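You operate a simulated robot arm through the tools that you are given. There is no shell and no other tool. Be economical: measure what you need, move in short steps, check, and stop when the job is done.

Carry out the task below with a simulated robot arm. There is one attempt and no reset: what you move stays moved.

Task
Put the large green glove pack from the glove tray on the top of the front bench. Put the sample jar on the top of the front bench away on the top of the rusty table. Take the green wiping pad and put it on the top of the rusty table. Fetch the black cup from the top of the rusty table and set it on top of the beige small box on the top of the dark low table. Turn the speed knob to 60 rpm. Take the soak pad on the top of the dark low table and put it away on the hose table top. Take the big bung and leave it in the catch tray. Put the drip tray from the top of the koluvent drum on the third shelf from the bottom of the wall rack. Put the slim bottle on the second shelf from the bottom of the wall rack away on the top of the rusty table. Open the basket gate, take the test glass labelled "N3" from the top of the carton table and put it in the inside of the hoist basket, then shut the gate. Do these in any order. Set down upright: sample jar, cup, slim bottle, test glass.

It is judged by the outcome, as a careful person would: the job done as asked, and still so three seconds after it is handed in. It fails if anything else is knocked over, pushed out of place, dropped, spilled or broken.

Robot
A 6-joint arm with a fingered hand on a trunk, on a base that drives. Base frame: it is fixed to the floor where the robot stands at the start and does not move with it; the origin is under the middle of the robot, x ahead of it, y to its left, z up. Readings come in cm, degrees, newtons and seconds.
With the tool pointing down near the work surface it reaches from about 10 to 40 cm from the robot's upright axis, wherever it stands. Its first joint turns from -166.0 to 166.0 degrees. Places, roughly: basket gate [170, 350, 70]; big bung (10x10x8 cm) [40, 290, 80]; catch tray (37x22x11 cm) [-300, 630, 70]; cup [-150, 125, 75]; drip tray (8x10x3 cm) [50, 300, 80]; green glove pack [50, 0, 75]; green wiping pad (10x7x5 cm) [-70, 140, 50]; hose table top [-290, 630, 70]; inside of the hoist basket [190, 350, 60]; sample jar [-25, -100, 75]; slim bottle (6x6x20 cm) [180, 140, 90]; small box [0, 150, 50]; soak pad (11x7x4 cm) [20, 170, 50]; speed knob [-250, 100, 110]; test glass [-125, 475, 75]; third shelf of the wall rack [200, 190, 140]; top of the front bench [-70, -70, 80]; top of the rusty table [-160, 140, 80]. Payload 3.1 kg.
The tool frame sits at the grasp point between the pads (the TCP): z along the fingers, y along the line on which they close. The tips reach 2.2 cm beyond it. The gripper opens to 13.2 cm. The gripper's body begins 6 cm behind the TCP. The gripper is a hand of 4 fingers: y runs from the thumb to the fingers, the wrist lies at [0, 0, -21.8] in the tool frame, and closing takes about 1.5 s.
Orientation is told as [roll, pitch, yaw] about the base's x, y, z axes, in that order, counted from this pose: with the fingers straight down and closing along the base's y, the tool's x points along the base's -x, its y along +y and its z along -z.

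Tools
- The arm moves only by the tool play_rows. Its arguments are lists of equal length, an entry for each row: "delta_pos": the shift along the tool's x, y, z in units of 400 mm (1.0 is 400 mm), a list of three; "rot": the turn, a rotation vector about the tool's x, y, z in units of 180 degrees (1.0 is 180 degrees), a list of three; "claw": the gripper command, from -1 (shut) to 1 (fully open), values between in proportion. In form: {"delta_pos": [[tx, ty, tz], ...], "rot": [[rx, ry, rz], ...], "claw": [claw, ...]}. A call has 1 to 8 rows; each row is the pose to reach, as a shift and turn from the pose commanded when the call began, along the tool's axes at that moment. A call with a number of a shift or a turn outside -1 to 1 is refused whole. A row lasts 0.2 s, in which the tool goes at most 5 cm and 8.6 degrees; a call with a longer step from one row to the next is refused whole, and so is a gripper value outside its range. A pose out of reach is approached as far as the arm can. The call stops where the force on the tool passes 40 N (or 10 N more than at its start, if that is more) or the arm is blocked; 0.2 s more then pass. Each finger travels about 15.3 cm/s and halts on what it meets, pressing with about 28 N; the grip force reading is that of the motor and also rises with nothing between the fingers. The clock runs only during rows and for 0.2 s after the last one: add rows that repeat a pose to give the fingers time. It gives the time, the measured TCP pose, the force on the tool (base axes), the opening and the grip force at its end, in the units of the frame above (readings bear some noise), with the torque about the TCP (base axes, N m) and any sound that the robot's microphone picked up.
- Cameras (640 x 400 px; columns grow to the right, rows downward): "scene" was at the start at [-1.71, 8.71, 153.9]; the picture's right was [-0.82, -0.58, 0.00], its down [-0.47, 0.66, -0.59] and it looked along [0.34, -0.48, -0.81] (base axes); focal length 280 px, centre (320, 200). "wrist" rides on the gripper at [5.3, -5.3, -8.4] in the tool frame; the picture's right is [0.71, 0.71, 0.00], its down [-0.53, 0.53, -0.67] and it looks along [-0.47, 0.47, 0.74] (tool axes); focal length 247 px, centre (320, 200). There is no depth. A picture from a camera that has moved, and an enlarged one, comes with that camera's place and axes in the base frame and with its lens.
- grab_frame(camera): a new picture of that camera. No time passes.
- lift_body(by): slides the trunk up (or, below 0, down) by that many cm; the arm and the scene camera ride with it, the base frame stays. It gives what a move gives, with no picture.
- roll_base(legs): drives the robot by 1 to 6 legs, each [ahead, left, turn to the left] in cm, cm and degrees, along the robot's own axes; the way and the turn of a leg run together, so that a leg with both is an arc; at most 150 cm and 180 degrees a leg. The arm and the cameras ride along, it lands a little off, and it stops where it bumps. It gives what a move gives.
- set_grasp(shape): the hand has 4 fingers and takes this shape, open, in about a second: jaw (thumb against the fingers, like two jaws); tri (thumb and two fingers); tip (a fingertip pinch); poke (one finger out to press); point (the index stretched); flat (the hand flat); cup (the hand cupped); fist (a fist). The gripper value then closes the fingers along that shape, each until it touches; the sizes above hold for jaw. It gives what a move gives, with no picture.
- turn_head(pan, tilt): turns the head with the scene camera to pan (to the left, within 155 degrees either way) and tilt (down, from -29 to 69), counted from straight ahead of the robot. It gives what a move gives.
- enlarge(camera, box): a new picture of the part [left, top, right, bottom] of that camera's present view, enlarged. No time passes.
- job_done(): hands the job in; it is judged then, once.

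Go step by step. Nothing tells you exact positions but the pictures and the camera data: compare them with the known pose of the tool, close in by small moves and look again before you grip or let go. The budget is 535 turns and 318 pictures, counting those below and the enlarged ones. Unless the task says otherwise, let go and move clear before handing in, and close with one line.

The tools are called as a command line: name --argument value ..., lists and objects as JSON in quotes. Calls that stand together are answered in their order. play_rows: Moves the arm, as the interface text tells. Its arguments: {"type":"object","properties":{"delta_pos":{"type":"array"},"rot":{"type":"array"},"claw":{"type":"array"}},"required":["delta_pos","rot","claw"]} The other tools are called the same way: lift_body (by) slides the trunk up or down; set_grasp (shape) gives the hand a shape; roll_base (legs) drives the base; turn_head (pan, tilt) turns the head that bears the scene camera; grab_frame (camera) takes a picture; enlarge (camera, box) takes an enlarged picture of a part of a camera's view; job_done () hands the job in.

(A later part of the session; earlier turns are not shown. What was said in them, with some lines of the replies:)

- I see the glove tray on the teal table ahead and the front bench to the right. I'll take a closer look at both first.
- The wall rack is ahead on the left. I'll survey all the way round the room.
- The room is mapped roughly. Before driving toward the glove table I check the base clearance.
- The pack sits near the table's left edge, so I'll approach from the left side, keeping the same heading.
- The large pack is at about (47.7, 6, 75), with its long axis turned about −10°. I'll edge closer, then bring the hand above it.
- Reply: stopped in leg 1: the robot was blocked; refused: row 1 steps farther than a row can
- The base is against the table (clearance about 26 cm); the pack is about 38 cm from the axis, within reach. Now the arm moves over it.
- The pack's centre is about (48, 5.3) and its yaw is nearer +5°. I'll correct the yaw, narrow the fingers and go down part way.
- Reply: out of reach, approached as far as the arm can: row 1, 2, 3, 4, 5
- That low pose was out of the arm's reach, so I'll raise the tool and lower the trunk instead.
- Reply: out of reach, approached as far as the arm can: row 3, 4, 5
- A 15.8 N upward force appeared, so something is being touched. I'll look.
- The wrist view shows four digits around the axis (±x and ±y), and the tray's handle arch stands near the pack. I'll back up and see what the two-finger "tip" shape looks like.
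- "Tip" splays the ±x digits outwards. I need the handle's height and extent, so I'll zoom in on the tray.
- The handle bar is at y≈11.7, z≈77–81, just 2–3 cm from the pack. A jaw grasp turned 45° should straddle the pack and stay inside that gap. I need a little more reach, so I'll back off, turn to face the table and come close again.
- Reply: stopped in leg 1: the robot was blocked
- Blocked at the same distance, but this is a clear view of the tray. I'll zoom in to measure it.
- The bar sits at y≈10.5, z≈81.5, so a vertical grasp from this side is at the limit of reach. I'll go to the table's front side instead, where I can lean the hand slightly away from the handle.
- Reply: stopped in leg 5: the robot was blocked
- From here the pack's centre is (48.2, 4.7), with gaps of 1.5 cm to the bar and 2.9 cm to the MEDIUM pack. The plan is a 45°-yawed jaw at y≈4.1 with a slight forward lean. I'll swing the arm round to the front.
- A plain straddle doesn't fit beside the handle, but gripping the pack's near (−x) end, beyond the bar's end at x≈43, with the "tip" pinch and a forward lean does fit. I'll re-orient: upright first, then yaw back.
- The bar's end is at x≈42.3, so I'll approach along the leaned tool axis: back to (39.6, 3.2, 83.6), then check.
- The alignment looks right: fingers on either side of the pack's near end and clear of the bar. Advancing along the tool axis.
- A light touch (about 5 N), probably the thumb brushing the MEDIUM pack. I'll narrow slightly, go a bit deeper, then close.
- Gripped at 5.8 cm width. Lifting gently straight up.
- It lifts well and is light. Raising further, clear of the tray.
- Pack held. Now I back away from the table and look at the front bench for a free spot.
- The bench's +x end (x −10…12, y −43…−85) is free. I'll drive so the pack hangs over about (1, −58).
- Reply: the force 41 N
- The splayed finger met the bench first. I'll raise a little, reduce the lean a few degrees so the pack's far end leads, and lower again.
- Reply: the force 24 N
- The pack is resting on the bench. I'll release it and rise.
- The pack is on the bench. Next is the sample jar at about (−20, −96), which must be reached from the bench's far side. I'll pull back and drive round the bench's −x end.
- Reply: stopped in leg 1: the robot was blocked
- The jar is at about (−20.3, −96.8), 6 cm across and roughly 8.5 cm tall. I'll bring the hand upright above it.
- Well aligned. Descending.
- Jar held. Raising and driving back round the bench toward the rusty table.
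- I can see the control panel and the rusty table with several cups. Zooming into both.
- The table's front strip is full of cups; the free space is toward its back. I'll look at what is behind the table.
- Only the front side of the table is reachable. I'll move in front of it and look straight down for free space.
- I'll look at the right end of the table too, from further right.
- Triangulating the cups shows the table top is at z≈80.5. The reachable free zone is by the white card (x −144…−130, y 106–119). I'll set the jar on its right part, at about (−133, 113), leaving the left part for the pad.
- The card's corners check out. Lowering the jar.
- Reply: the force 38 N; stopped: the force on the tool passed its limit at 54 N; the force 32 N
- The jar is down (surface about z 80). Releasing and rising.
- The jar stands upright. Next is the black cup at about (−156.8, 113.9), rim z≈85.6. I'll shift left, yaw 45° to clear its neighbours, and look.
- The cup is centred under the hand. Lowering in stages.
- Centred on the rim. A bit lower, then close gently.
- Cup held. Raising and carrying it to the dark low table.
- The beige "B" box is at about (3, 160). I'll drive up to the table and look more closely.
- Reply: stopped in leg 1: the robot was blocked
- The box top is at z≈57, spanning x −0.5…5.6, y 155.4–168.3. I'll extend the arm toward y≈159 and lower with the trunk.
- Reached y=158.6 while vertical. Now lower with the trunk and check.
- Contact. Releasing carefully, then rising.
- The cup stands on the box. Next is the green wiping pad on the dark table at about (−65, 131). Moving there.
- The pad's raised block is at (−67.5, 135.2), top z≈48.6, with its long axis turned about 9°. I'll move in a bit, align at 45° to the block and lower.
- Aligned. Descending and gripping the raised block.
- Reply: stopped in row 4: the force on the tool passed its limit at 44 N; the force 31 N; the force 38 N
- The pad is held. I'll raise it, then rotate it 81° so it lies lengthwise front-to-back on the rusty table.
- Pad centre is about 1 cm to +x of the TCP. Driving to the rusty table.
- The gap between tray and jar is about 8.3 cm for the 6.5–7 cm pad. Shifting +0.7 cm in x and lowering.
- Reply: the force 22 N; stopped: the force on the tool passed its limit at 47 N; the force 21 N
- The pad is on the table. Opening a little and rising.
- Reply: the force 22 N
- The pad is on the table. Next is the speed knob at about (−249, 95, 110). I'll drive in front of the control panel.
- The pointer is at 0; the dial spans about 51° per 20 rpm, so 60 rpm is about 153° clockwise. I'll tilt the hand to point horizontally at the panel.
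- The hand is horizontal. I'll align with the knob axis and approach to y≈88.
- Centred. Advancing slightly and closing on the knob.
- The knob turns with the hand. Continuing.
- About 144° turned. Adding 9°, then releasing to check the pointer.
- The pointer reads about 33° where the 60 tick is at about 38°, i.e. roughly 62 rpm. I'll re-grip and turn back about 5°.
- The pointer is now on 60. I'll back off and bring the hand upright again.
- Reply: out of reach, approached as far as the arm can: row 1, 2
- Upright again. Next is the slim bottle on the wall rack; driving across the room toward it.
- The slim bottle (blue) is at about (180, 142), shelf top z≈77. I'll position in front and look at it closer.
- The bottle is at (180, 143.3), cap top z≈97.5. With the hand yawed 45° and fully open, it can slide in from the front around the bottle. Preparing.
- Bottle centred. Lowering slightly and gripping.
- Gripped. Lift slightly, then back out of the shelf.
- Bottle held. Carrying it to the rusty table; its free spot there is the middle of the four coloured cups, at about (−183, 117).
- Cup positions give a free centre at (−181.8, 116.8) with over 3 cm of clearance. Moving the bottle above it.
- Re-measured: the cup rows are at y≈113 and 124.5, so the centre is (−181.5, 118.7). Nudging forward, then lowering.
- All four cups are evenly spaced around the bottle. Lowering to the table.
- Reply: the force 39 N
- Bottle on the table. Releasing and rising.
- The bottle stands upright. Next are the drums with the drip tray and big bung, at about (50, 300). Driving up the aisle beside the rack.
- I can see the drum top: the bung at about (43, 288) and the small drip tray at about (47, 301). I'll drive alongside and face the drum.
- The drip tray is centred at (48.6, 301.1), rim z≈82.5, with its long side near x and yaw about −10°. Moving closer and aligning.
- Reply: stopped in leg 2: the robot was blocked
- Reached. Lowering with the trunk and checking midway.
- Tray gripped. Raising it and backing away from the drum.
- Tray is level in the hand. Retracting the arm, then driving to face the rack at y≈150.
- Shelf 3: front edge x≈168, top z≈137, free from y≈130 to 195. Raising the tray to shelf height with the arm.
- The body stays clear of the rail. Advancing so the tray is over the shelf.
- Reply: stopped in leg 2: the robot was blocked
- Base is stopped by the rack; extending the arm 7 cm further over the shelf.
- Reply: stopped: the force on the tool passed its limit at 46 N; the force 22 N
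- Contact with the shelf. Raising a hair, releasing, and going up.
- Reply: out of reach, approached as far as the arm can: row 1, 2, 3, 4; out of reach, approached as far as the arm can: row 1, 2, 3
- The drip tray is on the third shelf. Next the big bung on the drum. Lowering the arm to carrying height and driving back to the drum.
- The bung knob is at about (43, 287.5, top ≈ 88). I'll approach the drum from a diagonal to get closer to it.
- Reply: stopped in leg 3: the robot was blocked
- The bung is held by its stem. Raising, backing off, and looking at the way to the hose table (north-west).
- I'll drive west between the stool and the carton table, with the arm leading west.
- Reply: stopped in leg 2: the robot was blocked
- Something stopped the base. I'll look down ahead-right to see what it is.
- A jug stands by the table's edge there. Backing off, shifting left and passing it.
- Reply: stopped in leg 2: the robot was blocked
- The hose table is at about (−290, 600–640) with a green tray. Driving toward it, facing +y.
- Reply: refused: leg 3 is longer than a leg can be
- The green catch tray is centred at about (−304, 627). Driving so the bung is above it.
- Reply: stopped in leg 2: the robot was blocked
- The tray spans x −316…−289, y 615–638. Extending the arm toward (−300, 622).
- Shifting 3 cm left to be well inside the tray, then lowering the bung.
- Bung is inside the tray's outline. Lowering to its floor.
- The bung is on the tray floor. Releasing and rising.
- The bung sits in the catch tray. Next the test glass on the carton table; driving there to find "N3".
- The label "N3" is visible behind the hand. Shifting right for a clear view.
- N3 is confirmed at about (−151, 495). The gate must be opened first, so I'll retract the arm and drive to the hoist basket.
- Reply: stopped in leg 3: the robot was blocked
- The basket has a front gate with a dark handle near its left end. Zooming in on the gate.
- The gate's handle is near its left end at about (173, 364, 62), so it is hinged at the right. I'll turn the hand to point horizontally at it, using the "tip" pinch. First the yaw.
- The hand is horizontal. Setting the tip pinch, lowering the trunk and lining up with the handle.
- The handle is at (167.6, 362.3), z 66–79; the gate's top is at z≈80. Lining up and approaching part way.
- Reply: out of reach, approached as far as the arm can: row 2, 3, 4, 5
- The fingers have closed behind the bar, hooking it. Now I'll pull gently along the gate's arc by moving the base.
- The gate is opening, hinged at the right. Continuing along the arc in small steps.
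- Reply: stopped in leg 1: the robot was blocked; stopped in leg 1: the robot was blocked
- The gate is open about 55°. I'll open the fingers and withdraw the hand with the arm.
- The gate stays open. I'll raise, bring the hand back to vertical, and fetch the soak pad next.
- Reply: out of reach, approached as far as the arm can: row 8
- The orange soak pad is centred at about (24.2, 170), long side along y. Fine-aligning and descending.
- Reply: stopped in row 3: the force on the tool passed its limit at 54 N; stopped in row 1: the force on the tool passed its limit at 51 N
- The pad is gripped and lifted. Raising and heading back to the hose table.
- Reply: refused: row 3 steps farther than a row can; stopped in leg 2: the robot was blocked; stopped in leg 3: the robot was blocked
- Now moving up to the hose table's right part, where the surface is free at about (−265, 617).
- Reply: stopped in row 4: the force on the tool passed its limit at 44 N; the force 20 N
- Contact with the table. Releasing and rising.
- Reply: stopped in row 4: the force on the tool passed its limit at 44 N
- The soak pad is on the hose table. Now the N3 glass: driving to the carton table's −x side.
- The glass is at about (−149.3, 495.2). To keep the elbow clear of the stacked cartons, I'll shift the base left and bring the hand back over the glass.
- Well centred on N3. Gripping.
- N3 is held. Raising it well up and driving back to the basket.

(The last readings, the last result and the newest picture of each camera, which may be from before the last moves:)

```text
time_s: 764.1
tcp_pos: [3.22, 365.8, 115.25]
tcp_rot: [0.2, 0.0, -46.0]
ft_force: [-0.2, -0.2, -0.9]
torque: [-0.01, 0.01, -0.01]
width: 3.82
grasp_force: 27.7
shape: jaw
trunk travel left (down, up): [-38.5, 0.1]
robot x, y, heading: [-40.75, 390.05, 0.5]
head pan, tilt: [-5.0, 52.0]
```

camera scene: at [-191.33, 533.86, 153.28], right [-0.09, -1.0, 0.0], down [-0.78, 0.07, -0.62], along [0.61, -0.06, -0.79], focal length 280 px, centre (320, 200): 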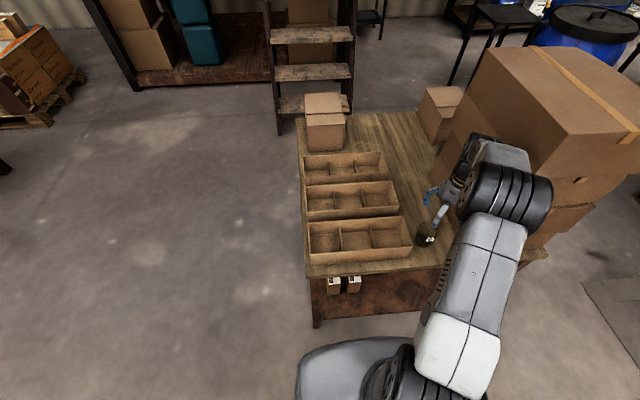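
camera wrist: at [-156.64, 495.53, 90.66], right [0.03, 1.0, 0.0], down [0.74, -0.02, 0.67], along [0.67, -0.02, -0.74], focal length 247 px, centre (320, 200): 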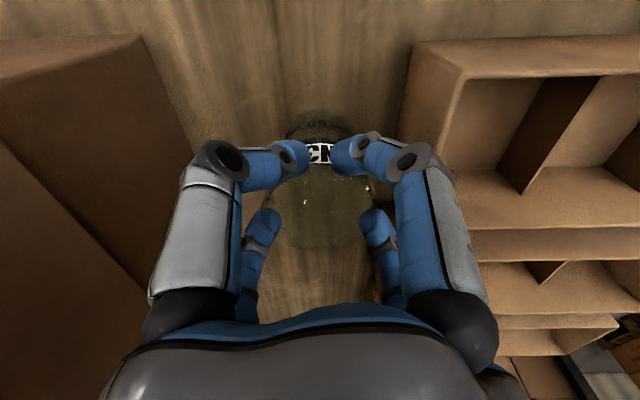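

roll_base --legs '[[3, 49, -0.5], [138, 0, 0], [0, -58, 0]]'

turn_head --pan -10 --tilt 45

grab_frame --camera "scene"

```text
time_s: 776.4
tcp_pos: [143.63, 354.57, 115.16]
tcp_rot: [0.1, 0.0, -46.7]
ft_force: [-0.3, 0.6, -0.8]
torque: [0.04, 0.0, 0.01]
width: 3.81
grasp_force: 28.2
shape: jaw
trunk travel left (down, up): [-38.5, 0.1]
robot x, y, heading: [99.51, 378.73, -0.4]
head pan, tilt: [-5.0, 52.0]
```

```text
time_s: 777.1
tcp_pos: [143.56, 354.56, 115.2]
tcp_rot: [0.2, 0.1, -46.6]
ft_force: [-0.5, 0.3, -1.4]
torque: [0.04, 0.01, 0.01]
width: 3.8
grasp_force: 27.7
shape: jaw
trunk travel left (down, up): [-38.5, 0.1]
robot x, y, heading: [99.41, 379.24, -0.4]
head pan, tilt: [-10.0, 45.0]
```

```text
83 pictures are left
camera scene: at [101.85, 392.39, 171.03], right [-0.18, -0.98, 0.0], down [-0.7, 0.13, -0.71], along [0.7, -0.13, -0.71], focal length 280 px, centre (320, 200)
```

scene: 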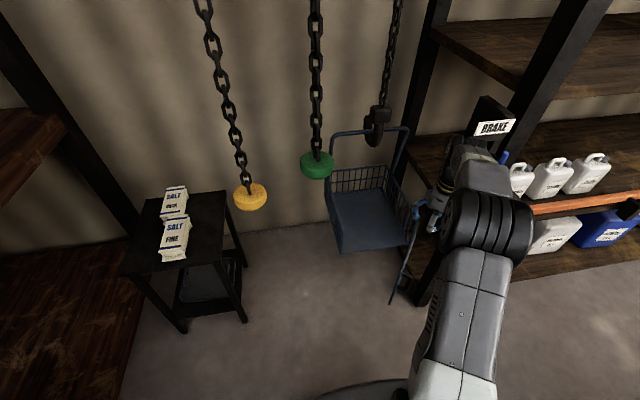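

enlarge --camera "scene" --box '[290, 90, 460, 310]'

```text
1.82 times, centred on (375, 200) of scene
camera zoom: at [101.85, 392.39, 171.03], right [-0.18, -0.98, 0.0], down [-0.7, 0.13, -0.71], along [0.7, -0.13, -0.71], focal length 508 px, centre (220, 200)
```

zoom: 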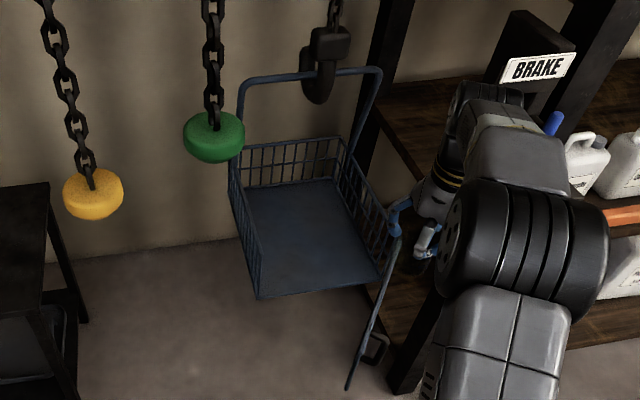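

The gate is open wide and the basket front is clear (bail at x≈203). Bringing the glass over the basket.

roll_base --legs '[[0, 1.5, 0.4], [20, 0, 0], [17, 0, 0]]'

turn_head --pan -25 --tilt 45

grab_frame --camera "scene"

grab_frame --camera "wrist"

```text
time_s: 780.1
tcp_pos: [180.77, 356.45, 115.21]
tcp_rot: [0.0, 0.0, -46.4]
ft_force: [0.0, 0.2, 0.4]
torque: [-0.03, 0.02, -0.02]
width: 3.84
grasp_force: 28.0
shape: jaw
trunk travel left (down, up): [-38.5, 0.1]
robot x, y, heading: [137.1, 380.75, 0.2]
head pan, tilt: [-10.0, 45.0]
```

```text
time_s: 780.9
tcp_pos: [180.6, 356.49, 115.3]
tcp_rot: [0.0, 0.0, -46.3]
ft_force: [0.4, 0.4, -0.8]
torque: [0.0, 0.01, 0.04]
width: 3.83
grasp_force: 28.2
shape: jaw
trunk travel left (down, up): [-38.5, 0.1]
robot x, y, heading: [136.87, 380.83, 0.0]
head pan, tilt: [-25.0, 45.0]
```

```text
81 pictures are left
camera scene: at [138.12, 392.05, 171.03], right [-0.42, -0.91, 0.0], down [-0.64, 0.3, -0.71], along [0.64, -0.3, -0.71], focal length 280 px, centre (320, 200)
```

scene: 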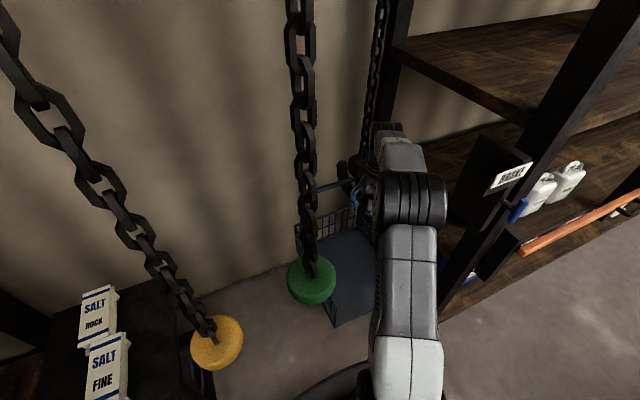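

```text
80 pictures are left
camera wrist: at [173.17, 356.75, 123.59], right [0.02, 1.0, 0.0], down [0.74, -0.02, 0.67], along [0.67, -0.01, -0.74], focal length 247 px, centre (320, 200)
```

wrist: 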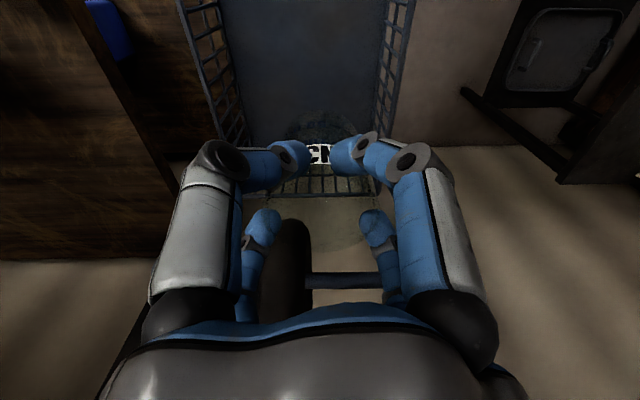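

Clear of the bail and hook. Moving 2.5 cm further in and lowering.

roll_base --legs '[[2.5, 0, 0]]'

lift_body --by -28

grab_frame --camera "wrist"

grab_frame --camera "scene"

```text
time_s: 781.7
tcp_pos: [183.0, 356.45, 115.32]
tcp_rot: [0.1, 0.0, -46.3]
ft_force: [0.0, -0.7, -0.7]
torque: [-0.03, 0.04, 0.0]
width: 3.83
grasp_force: 28.1
shape: jaw
trunk travel left (down, up): [-38.5, 0.1]
robot x, y, heading: [139.23, 381.07, 0.2]
head pan, tilt: [-25.0, 45.0]
```

```text
time_s: 784.5
tcp_pos: [183.11, 356.46, 87.23]
tcp_rot: [0.2, 0.0, -46.2]
ft_force: [-0.7, -0.4, -0.6]
torque: [0.02, 0.02, 0.03]
width: 3.83
grasp_force: 28.1
shape: jaw
trunk travel left (down, up): [-10.5, 28.1]
robot x, y, heading: [139.32, 380.67, -0.3]
head pan, tilt: [-25.0, 45.0]
```

```text
79 pictures are left
camera wrist: at [175.65, 356.76, 95.64], right [0.02, 1.0, 0.0], down [0.74, -0.02, 0.67], along [0.67, -0.01, -0.74], focal length 247 px, centre (320, 200)
```

wrist: 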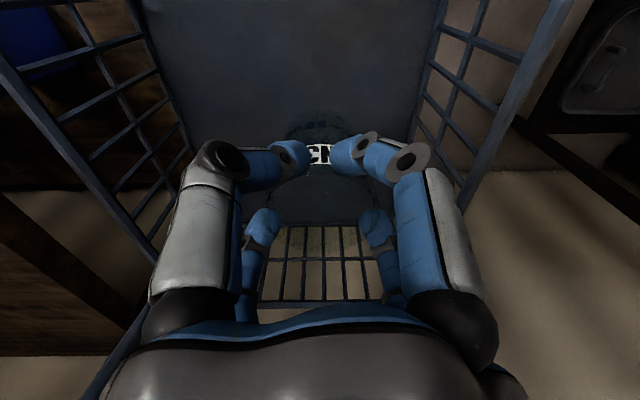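

```text
78 pictures are left
camera scene: at [140.59, 392.05, 143.07], right [-0.42, -0.91, 0.0], down [-0.64, 0.3, -0.71], along [0.64, -0.3, -0.71], focal length 280 px, centre (320, 200)
```

scene: 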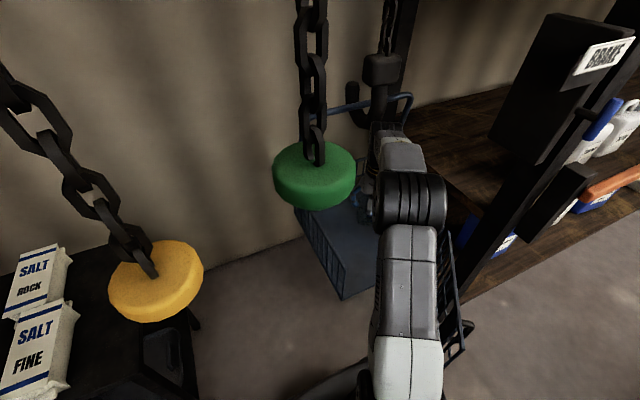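

lift_body --by -10

play_rows --delta_pos '[[0, 0, 0.06], [0, 0, 0.12], [0, 0, 0.15], [0, 0, 0.165], [0, 0, 0.18], [0, 0, 0.19]]' --rot '[[0, 0, 0], [0, 0, 0], [0, 0, 0], [0, 0, 0], [0, 0, 0], [0, 0, 0]]' --claw '[-1, -1, -1, -1, -1, -1]'

grab_frame --camera "wrist"

```text
time_s: 785.9
tcp_pos: [183.1, 356.61, 77.46]
tcp_rot: [0.1, 0.0, -46.3]
ft_force: [0.4, -0.2, -1.4]
torque: [0.01, 0.0, -0.02]
width: 3.83
grasp_force: 28.2
shape: jaw
trunk travel left (down, up): [-0.5, 38.1]
robot x, y, heading: [139.31, 380.69, 0.2]
head pan, tilt: [-25.0, 45.0]
```

```text
time_s: 787.3
tcp_pos: [183.0, 356.46, 69.84]
tcp_rot: [0.2, -0.4, -46.3]
ft_force: [-2.5, -1.0, 19.8]
torque: [-0.01, -0.41, 0.0]
width: 3.82
grasp_force: 28.0
shape: jaw
trunk travel left (down, up): [-0.5, 38.1]
robot x, y, heading: [139.3, 380.87, -0.0]
head pan, tilt: [-25.0, 45.0]
```

```text
77 pictures are left
camera wrist: at [175.6, 356.78, 78.24], right [0.02, 1.0, 0.0], down [0.74, -0.02, 0.67], along [0.67, -0.02, -0.74], focal length 247 px, centre (320, 200)
```

wrist: 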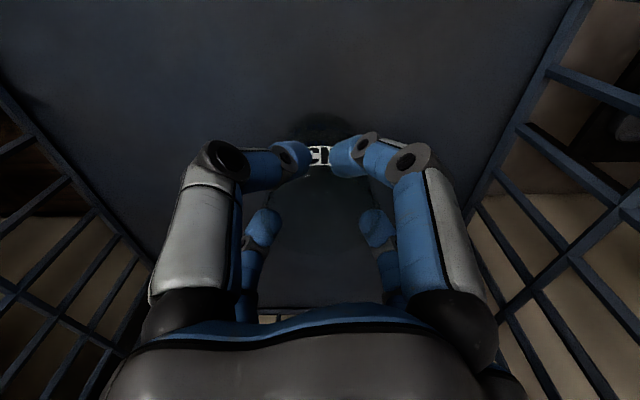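

The glass is standing on the basket floor. Releasing gently, then rising.

play_rows --delta_pos '[[0, 0, -0.005], [0, 0, -0.006], [0, 0, -0.006], [0, 0, -0.006], [0, 0, -0.006], [0, 0, -0.006]]' --rot '[[0, 0, 0], [0, 0, 0], [0, 0, 0], [0, 0, 0], [0, 0, 0], [0, 0, 0]]' --claw '[-1, -0.3, -0.1, 0.1, 0.2, 0.2]'

lift_body --by 20

grab_frame --camera "wrist"

```text
time_s: 788.7
tcp_pos: [183.21, 356.45, 69.93]
tcp_rot: [0.1, 0.0, -46.3]
ft_force: [0.1, -0.9, -0.1]
torque: [0.02, 0.03, 0.01]
width: 7.87
grasp_force: 0.0
shape: jaw
trunk travel left (down, up): [-0.5, 38.1]
robot x, y, heading: [139.53, 381.18, 0.3]
head pan, tilt: [-25.0, 45.0]
```

```text
time_s: 790.9
tcp_pos: [183.08, 356.57, 89.87]
tcp_rot: [0.1, 0.1, -46.3]
ft_force: [0.0, -0.2, -0.6]
torque: [0.0, -0.01, 0.03]
width: 7.87
grasp_force: 0.0
shape: jaw
trunk travel left (down, up): [-20.5, 18.1]
robot x, y, heading: [139.06, 381.02, 0.2]
head pan, tilt: [-25.0, 45.0]
```

```text
76 pictures are left
camera wrist: at [175.63, 356.79, 98.29], right [0.02, 1.0, 0.0], down [0.74, -0.02, 0.67], along [0.67, -0.01, -0.74], focal length 247 px, centre (320, 200)
```

wrist: 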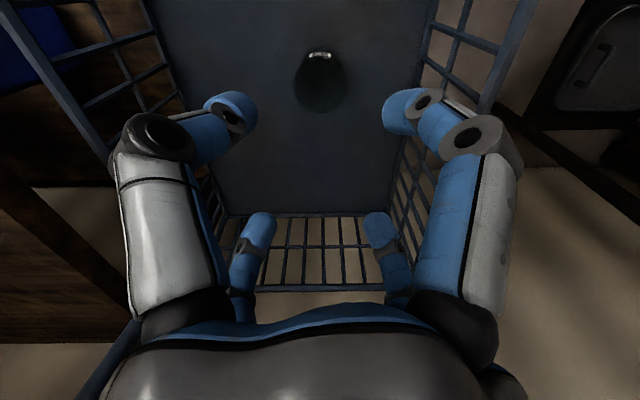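

N3 stands upright in the basket. Now I rise, back out, and prepare to push the gate shut from outside with a horizontal hand.

lift_body --by 18

roll_base --legs '[[-43, 0, 0], [0, -36, 0]]'

play_rows --delta_pos '[[-0.06, 0.06, 0], [-0.12, 0.12, 0], [-0.18, 0.18, 0], [-0.24, 0.24, 0], [-0.3, 0.3, 0], [-0.36, 0.36, 0], [-0.4, 0.38, 0], [-0.4, 0.38, 0]]' --rot '[[0, 0, -0.04], [0, 0, -0.08], [0, 0, -0.12], [0, 0, -0.16], [0, 0, -0.2], [0, 0, -0.24], [0, 0, -0.257], [0, 0, -0.257]]' --claw '[0, -0.5, -1, -1, -1, -1, -1, -1]'

```text
time_s: 792.9
tcp_pos: [183.17, 356.56, 107.86]
tcp_rot: [0.1, -0.1, -46.2]
ft_force: [-0.7, 0.7, 0.0]
torque: [0.01, 0.0, 0.03]
width: 7.83
grasp_force: 0.1
shape: jaw
trunk travel left (down, up): [-38.5, 0.1]
robot x, y, heading: [139.2, 380.81, 0.1]
head pan, tilt: [-25.0, 45.0]
```

```text
time_s: 797.4
tcp_pos: [141.07, 320.66, 107.87]
tcp_rot: [0.1, -0.1, -45.7]
ft_force: [1.1, -0.1, -0.6]
torque: [-0.02, 0.02, -0.01]
width: 7.89
grasp_force: 0.1
shape: jaw
trunk travel left (down, up): [-38.5, 0.1]
robot x, y, heading: [96.89, 344.67, 0.9]
head pan, tilt: [-25.0, 45.0]
```

```text
time_s: 799.2
tcp_pos: [149.99, 325.0, 107.56]
tcp_rot: [0.0, -0.1, 0.5]
ft_force: [0.4, 0.0, 0.1]
torque: [0.0, -0.03, -0.01]
width: 0.0
grasp_force: 28.0
shape: jaw
out of reach, approached as far as the arm can: row 3, 4, 5, 6, 7, 8
trunk travel left (down, up): [-38.5, 0.1]
robot x, y, heading: [96.81, 344.28, 0.7]
head pan, tilt: [-25.0, 45.0]
```

play_rows --delta_pos '[[0.04, 0.07, 0], [0.08, 0.14, 0], [0.12, 0.21, 0], [0.16, 0.28, 0], [0.2, 0.35, 0], [0.22, 0.4, 0], [0.22, 0.4, 0], [0.22, 0.4, 0]]' --rot '[[0, -0.045, 0], [0, -0.09, 0], [0, -0.135, 0], [0, -0.18, 0], [0, -0.225, 0], [0, -0.27, 0], [0, -0.315, 0], [0, -0.36, 0]]' --claw '[-1, -1, -1, -1, -1, -1, -1, -1]'

play_rows --delta_pos '[[0, 0, 0], [0, 0, 0], [0, 0, 0], [0, 0, 0]]' --rot '[[0, -0.045, 0], [0, -0.09, 0], [0, -0.135, 0], [0, -0.14, 0]]' --claw '[-1, -1, -1, -1]'

turn_head --pan 5 --tilt 45

grab_frame --camera "scene"

```text
time_s: 801.0
tcp_pos: [140.79, 340.48, 107.45]
tcp_rot: [0.4, -64.7, 0.0]
ft_force: [0.1, -0.9, -0.6]
torque: [-0.01, -0.01, 0.03]
width: 0.0
grasp_force: 27.8
shape: jaw
out of reach, approached as far as the arm can: row 4, 5, 6
trunk travel left (down, up): [-38.5, 0.1]
robot x, y, heading: [96.84, 344.62, 0.8]
head pan, tilt: [-25.0, 45.0]
```

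```text
time_s: 802.0
tcp_pos: [140.62, 340.37, 107.5]
tcp_rot: [167.3, -90.0, -167.0]
ft_force: [0.4, 0.2, -0.3]
torque: [0.0, 0.04, -0.02]
width: 0.02
grasp_force: 27.8
shape: jaw
trunk travel left (down, up): [-38.5, 0.1]
robot x, y, heading: [96.77, 344.65, 0.4]
head pan, tilt: [-25.0, 45.0]
```

```text
time_s: 802.9
tcp_pos: [140.63, 340.47, 107.38]
tcp_rot: [136.3, -89.9, -135.8]
ft_force: [0.9, 0.0, 0.1]
torque: [0.0, -0.01, 0.02]
width: 0.01
grasp_force: 27.5
shape: jaw
trunk travel left (down, up): [-38.5, 0.1]
robot x, y, heading: [97.15, 344.2, 0.6]
head pan, tilt: [5.0, 45.0]
```

```text
75 pictures are left
camera scene: at [98.79, 359.95, 171.03], right [0.1, -1.0, 0.0], down [-0.7, -0.07, -0.71], along [0.7, 0.07, -0.71], focal length 280 px, centre (320, 200)
```

scene: 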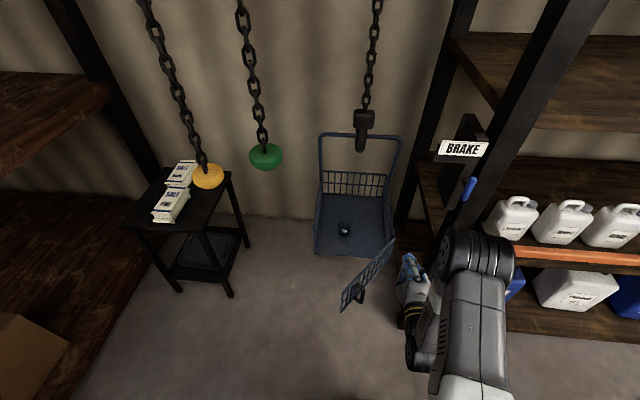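

Clear view: the gate is open about 49° and the glass stands in the basket. Lowering the hand to gate height and lining up.

lift_body --by -36

roll_base --legs '[[0, 6, 0], [12, 0, 0]]'

grab_frame --camera "scene"

```text
time_s: 806.4
tcp_pos: [140.63, 340.44, 71.56]
tcp_rot: [141.9, -89.9, -141.5]
ft_force: [-0.3, -0.1, 1.3]
torque: [-0.01, 0.02, 0.02]
width: 0.01
grasp_force: 27.9
shape: jaw
trunk travel left (down, up): [-2.5, 36.1]
robot x, y, heading: [97.0, 344.46, 0.5]
head pan, tilt: [5.0, 45.0]
```

```text
time_s: 808.2
tcp_pos: [152.72, 346.7, 71.42]
tcp_rot: [95.6, -90.0, -94.9]
ft_force: [-0.4, -0.3, 0.5]
torque: [0.01, 0.02, 0.0]
width: 0.0
grasp_force: 27.7
shape: jaw
trunk travel left (down, up): [-2.5, 36.1]
robot x, y, heading: [108.51, 350.76, 0.5]
head pan, tilt: [5.0, 45.0]
```

```text
74 pictures are left
camera scene: at [110.74, 366.13, 135.02], right [0.1, -0.99, 0.0], down [-0.7, -0.07, -0.71], along [0.7, 0.07, -0.71], focal length 280 px, centre (320, 200)
```

scene: 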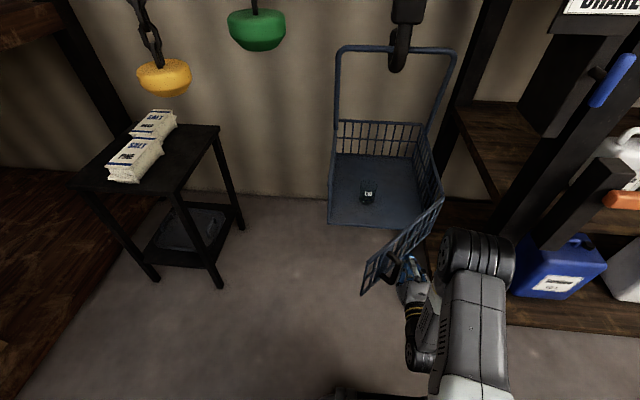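

roll_base --legs '[[8, 0.5, 0]]'

roll_base --legs '[[4.5, 2, 0]]'

grab_frame --camera "scene"

```text
time_s: 809.3
tcp_pos: [160.52, 347.42, 71.34]
tcp_rot: [83.1, -89.9, -82.5]
ft_force: [-0.1, -1.0, 0.2]
torque: [0.0, -0.02, -0.02]
width: 0.02
grasp_force: 28.2
shape: jaw
trunk travel left (down, up): [-2.5, 36.1]
robot x, y, heading: [116.96, 351.33, 0.7]
head pan, tilt: [5.0, 45.0]
```

```text
time_s: 810.2
tcp_pos: [165.05, 349.47, 71.49]
tcp_rot: [98.8, -90.0, -98.1]
ft_force: [-0.1, 0.6, -0.3]
torque: [-0.03, -0.02, -0.01]
width: 0.02
grasp_force: 28.0
shape: jaw
trunk travel left (down, up): [-2.5, 36.1]
robot x, y, heading: [120.85, 353.53, 1.0]
head pan, tilt: [5.0, 45.0]
```

```text
73 pictures are left
camera scene: at [123.04, 368.86, 135.01], right [0.1, -0.99, 0.0], down [-0.7, -0.07, -0.71], along [0.7, 0.07, -0.71], focal length 280 px, centre (320, 200)
```

scene: 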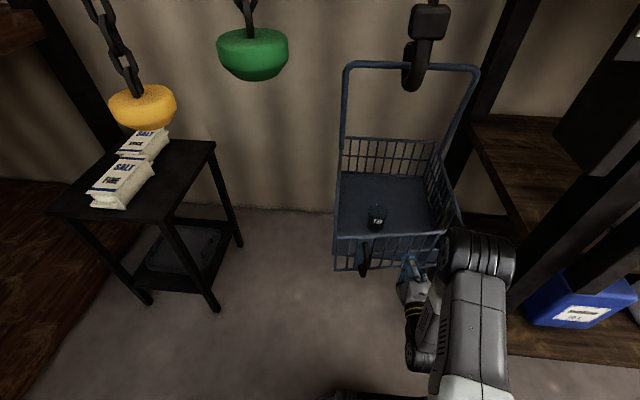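

roll_base --legs '[[2.7, 0, 0]]'

enlarge --camera "scene" --box '[310, 150, 480, 310]'

```text
time_s: 811.0
tcp_pos: [167.78, 349.42, 71.51]
tcp_rot: [91.2, -90.0, -90.6]
ft_force: [-0.5, 0.8, -0.6]
torque: [0.05, 0.02, -0.02]
width: 0.0
grasp_force: 27.1
shape: jaw
trunk travel left (down, up): [-2.5, 36.1]
robot x, y, heading: [123.43, 353.62, 0.7]
head pan, tilt: [5.0, 45.0]
```

```text
2.50 times, centred on (395, 230) of scene
camera zoom: at [125.73, 368.86, 135.02], right [0.1, -0.99, 0.0], down [-0.7, -0.07, -0.71], along [0.7, 0.07, -0.71], focal length 699 px, centre (132, 125)
```

zoom: 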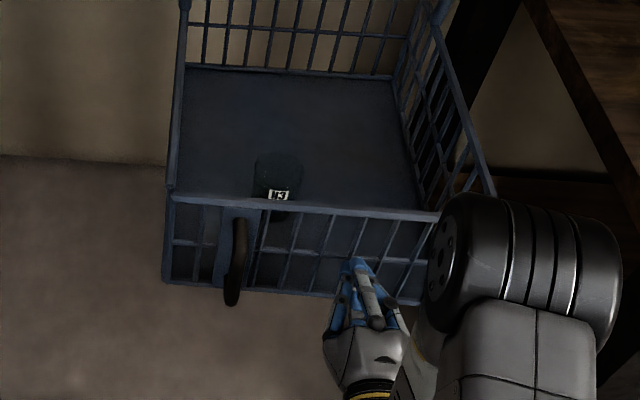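

The gate looks closed. I'll press lightly on the handle side to make sure it is fully shut.

roll_base --legs '[[-9, 0, 0], [0, 12.2, -0.7], [5, 0, 0]]'

play_rows --delta_pos '[[0, 0, 0.025], [0, 0, 0.05], [0, 0, 0.07], [0, 0, 0.09], [0, 0, 0.11]]' --rot '[[0, 0, 0], [0, 0, 0], [0, 0, 0], [0, 0, 0], [0, 0, 0]]' --claw '[-1, -1, -1, -1, -1]'

enlarge --camera "scene" --box '[310, 150, 480, 310]'

```text
time_s: 813.5
tcp_pos: [163.39, 360.93, 71.34]
tcp_rot: [82.1, -90.1, -82.1]
ft_force: [0.4, 0.0, -0.2]
torque: [0.0, 0.0, -0.03]
width: 0.0
grasp_force: 27.8
shape: jaw
trunk travel left (down, up): [-2.5, 36.1]
robot x, y, heading: [119.3, 365.32, -0.0]
head pan, tilt: [5.0, 45.0]
```

```text
time_s: 814.6
tcp_pos: [166.95, 360.25, 71.32]
tcp_rot: [39.0, -89.9, -39.8]
ft_force: [-14.7, -13.4, 4.0]
torque: [0.02, -0.03, 0.09]
width: 0.0
grasp_force: 27.7
shape: jaw
trunk travel left (down, up): [-2.5, 36.1]
robot x, y, heading: [119.57, 365.48, -0.1]
head pan, tilt: [5.0, 45.0]
stopped in row 5: the force on the tool passed its limit at 44 N (the readings are from after the stop); the commanded pose is now the measured one
```

```text
2.50 times, centred on (395, 230) of scene
camera zoom: at [121.46, 380.64, 135.04], right [0.09, -1.0, 0.0], down [-0.7, -0.06, -0.71], along [0.71, 0.06, -0.71], focal length 699 px, centre (132, 125)
```

zoom: 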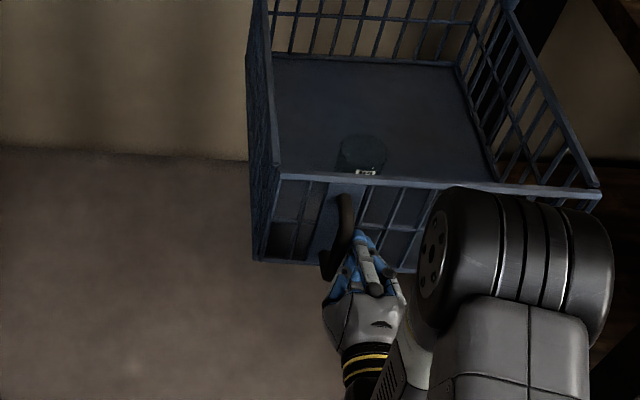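

The gate resists firmly: fully shut. Backing the hand straight out and checking once more.

play_rows --delta_pos '[[0, 0, -0.05], [0, 0, -0.1], [0, 0, -0.15], [0, 0, -0.2]]' --rot '[[0, 0, 0], [0, 0, 0], [0, 0, 0], [0, 0, 0]]' --claw '[-1, -1, -1, -1]'

roll_base --legs '[[-18, -8, 0]]'

lift_body --by 30

enlarge --camera "scene" --box '[240, 60, 480, 300]'

```text
time_s: 815.6
tcp_pos: [160.09, 360.29, 71.61]
tcp_rot: [8.1, -89.8, -8.4]
ft_force: [0.6, 0.0, -0.1]
torque: [0.0, 0.01, -0.01]
width: 0.0
grasp_force: 27.4
shape: jaw
out of reach, approached as far as the arm can: row 4
trunk travel left (down, up): [-2.5, 36.1]
robot x, y, heading: [119.28, 365.46, 0.2]
head pan, tilt: [5.0, 45.0]
```

```text
time_s: 817.2
tcp_pos: [142.24, 352.21, 71.65]
tcp_rot: [8.1, -89.7, -8.1]
ft_force: [0.5, -0.3, -0.6]
torque: [0.02, 0.02, -0.03]
width: 0.0
grasp_force: 28.4
shape: jaw
trunk travel left (down, up): [-2.5, 36.1]
robot x, y, heading: [102.13, 357.3, 0.3]
head pan, tilt: [5.0, 45.0]
```

```text
time_s: 820.2
tcp_pos: [142.36, 352.15, 101.77]
tcp_rot: [5.9, -89.7, -6.0]
ft_force: [-0.5, 0.4, -0.6]
torque: [-0.01, 0.05, 0.0]
width: 0.01
grasp_force: 28.3
shape: jaw
trunk travel left (down, up): [-32.5, 6.1]
robot x, y, heading: [101.76, 357.16, 0.6]
head pan, tilt: [5.0, 45.0]
```

```text
1.67 times, centred on (360, 180) of scene
camera zoom: at [103.78, 372.66, 165.09], right [0.09, -1.0, 0.0], down [-0.7, -0.07, -0.71], along [0.7, 0.07, -0.71], focal length 466 px, centre (253, 233)
```

zoom: 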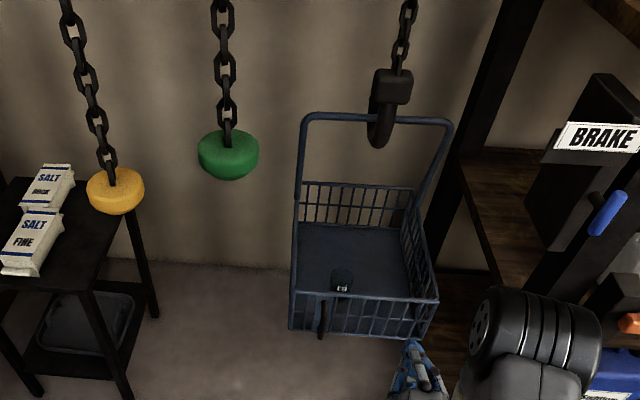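

Gate shut, glass upright inside. A last look at the low table and the stool before handing in.

turn_head --pan -118 --tilt 28

grab_frame --camera "scene"

enlarge --camera "scene" --box '[250, 80, 450, 240]'

turn_head --pan 140 --tilt 35

grab_frame --camera "scene"

```text
time_s: 822.2
tcp_pos: [142.2, 352.31, 101.67]
tcp_rot: [6.0, -89.7, -6.0]
ft_force: [-0.1, -0.7, -0.2]
torque: [0.0, 0.04, -0.02]
width: 0.0
grasp_force: 28.2
shape: jaw
trunk travel left (down, up): [-32.5, 6.1]
robot x, y, heading: [101.86, 357.54, 0.6]
head pan, tilt: [-118.0, 28.0]
```

```text
69 pictures are left
camera scene: at [91.46, 363.82, 167.65], right [-0.89, 0.46, 0.0], down [0.22, 0.42, -0.88], along [-0.41, -0.78, -0.47], focal length 280 px, centre (320, 200)
```

scene: 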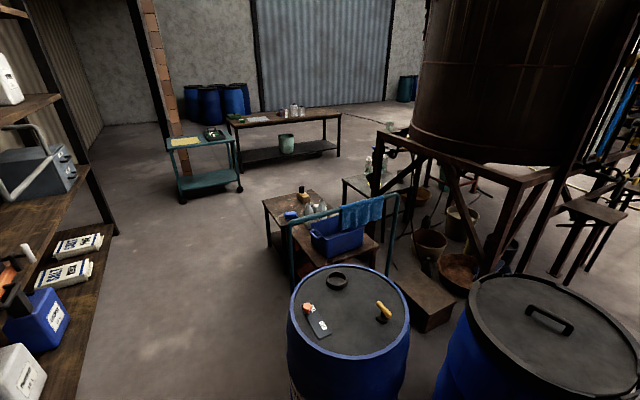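

```text
2.50 times, centred on (350, 160) of scene
camera zoom: at [91.46, 363.82, 167.65], right [-0.89, 0.46, 0.0], down [0.22, 0.42, -0.88], along [-0.41, -0.78, -0.47], focal length 699 px, centre (245, 300)
```

zoom: 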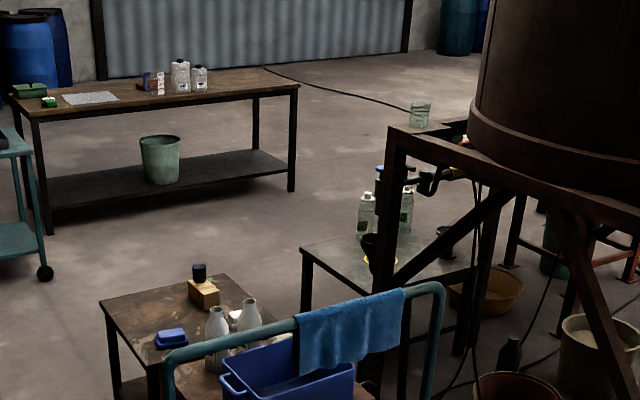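

```text
time_s: 825.8
tcp_pos: [142.25, 352.29, 101.63]
tcp_rot: [5.7, -89.7, -5.9]
ft_force: [0.3, -0.7, 0.1]
torque: [0.02, -0.06, 0.01]
width: 0.02
grasp_force: 28.6
shape: jaw
trunk travel left (down, up): [-32.5, 6.1]
robot x, y, heading: [102.02, 357.39, 0.5]
head pan, tilt: [140.0, 35.0]
```

```text
67 pictures are left
camera scene: at [88.91, 377.52, 166.55], right [0.64, 0.77, 0.0], down [0.44, -0.37, -0.82], along [-0.63, 0.52, -0.57], focal length 280 px, centre (320, 200)
```

scene: 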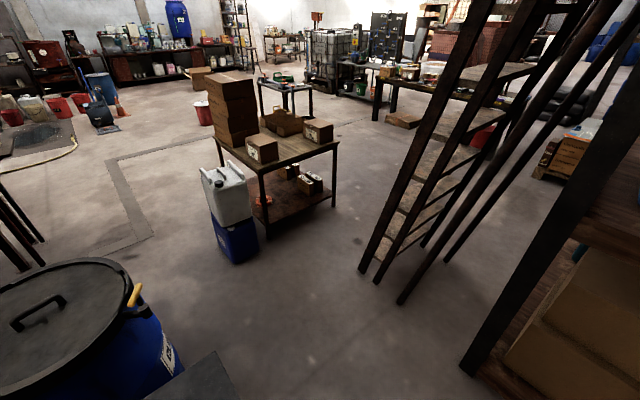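

Everything is in place: the cup stands on the box, the tables are undisturbed, and the jug and stool are upright. Handing in.

job_done

```text
The job is handed in.
```

All ten tasks are done and handed in: the sample jar, cup, slim bottle and N3 glass stand upright, the speed knob points at 60, and the basket gate is shut with N3 inside; the sample jar and part of the wiping pad sit on a flat white card on the rusty table.
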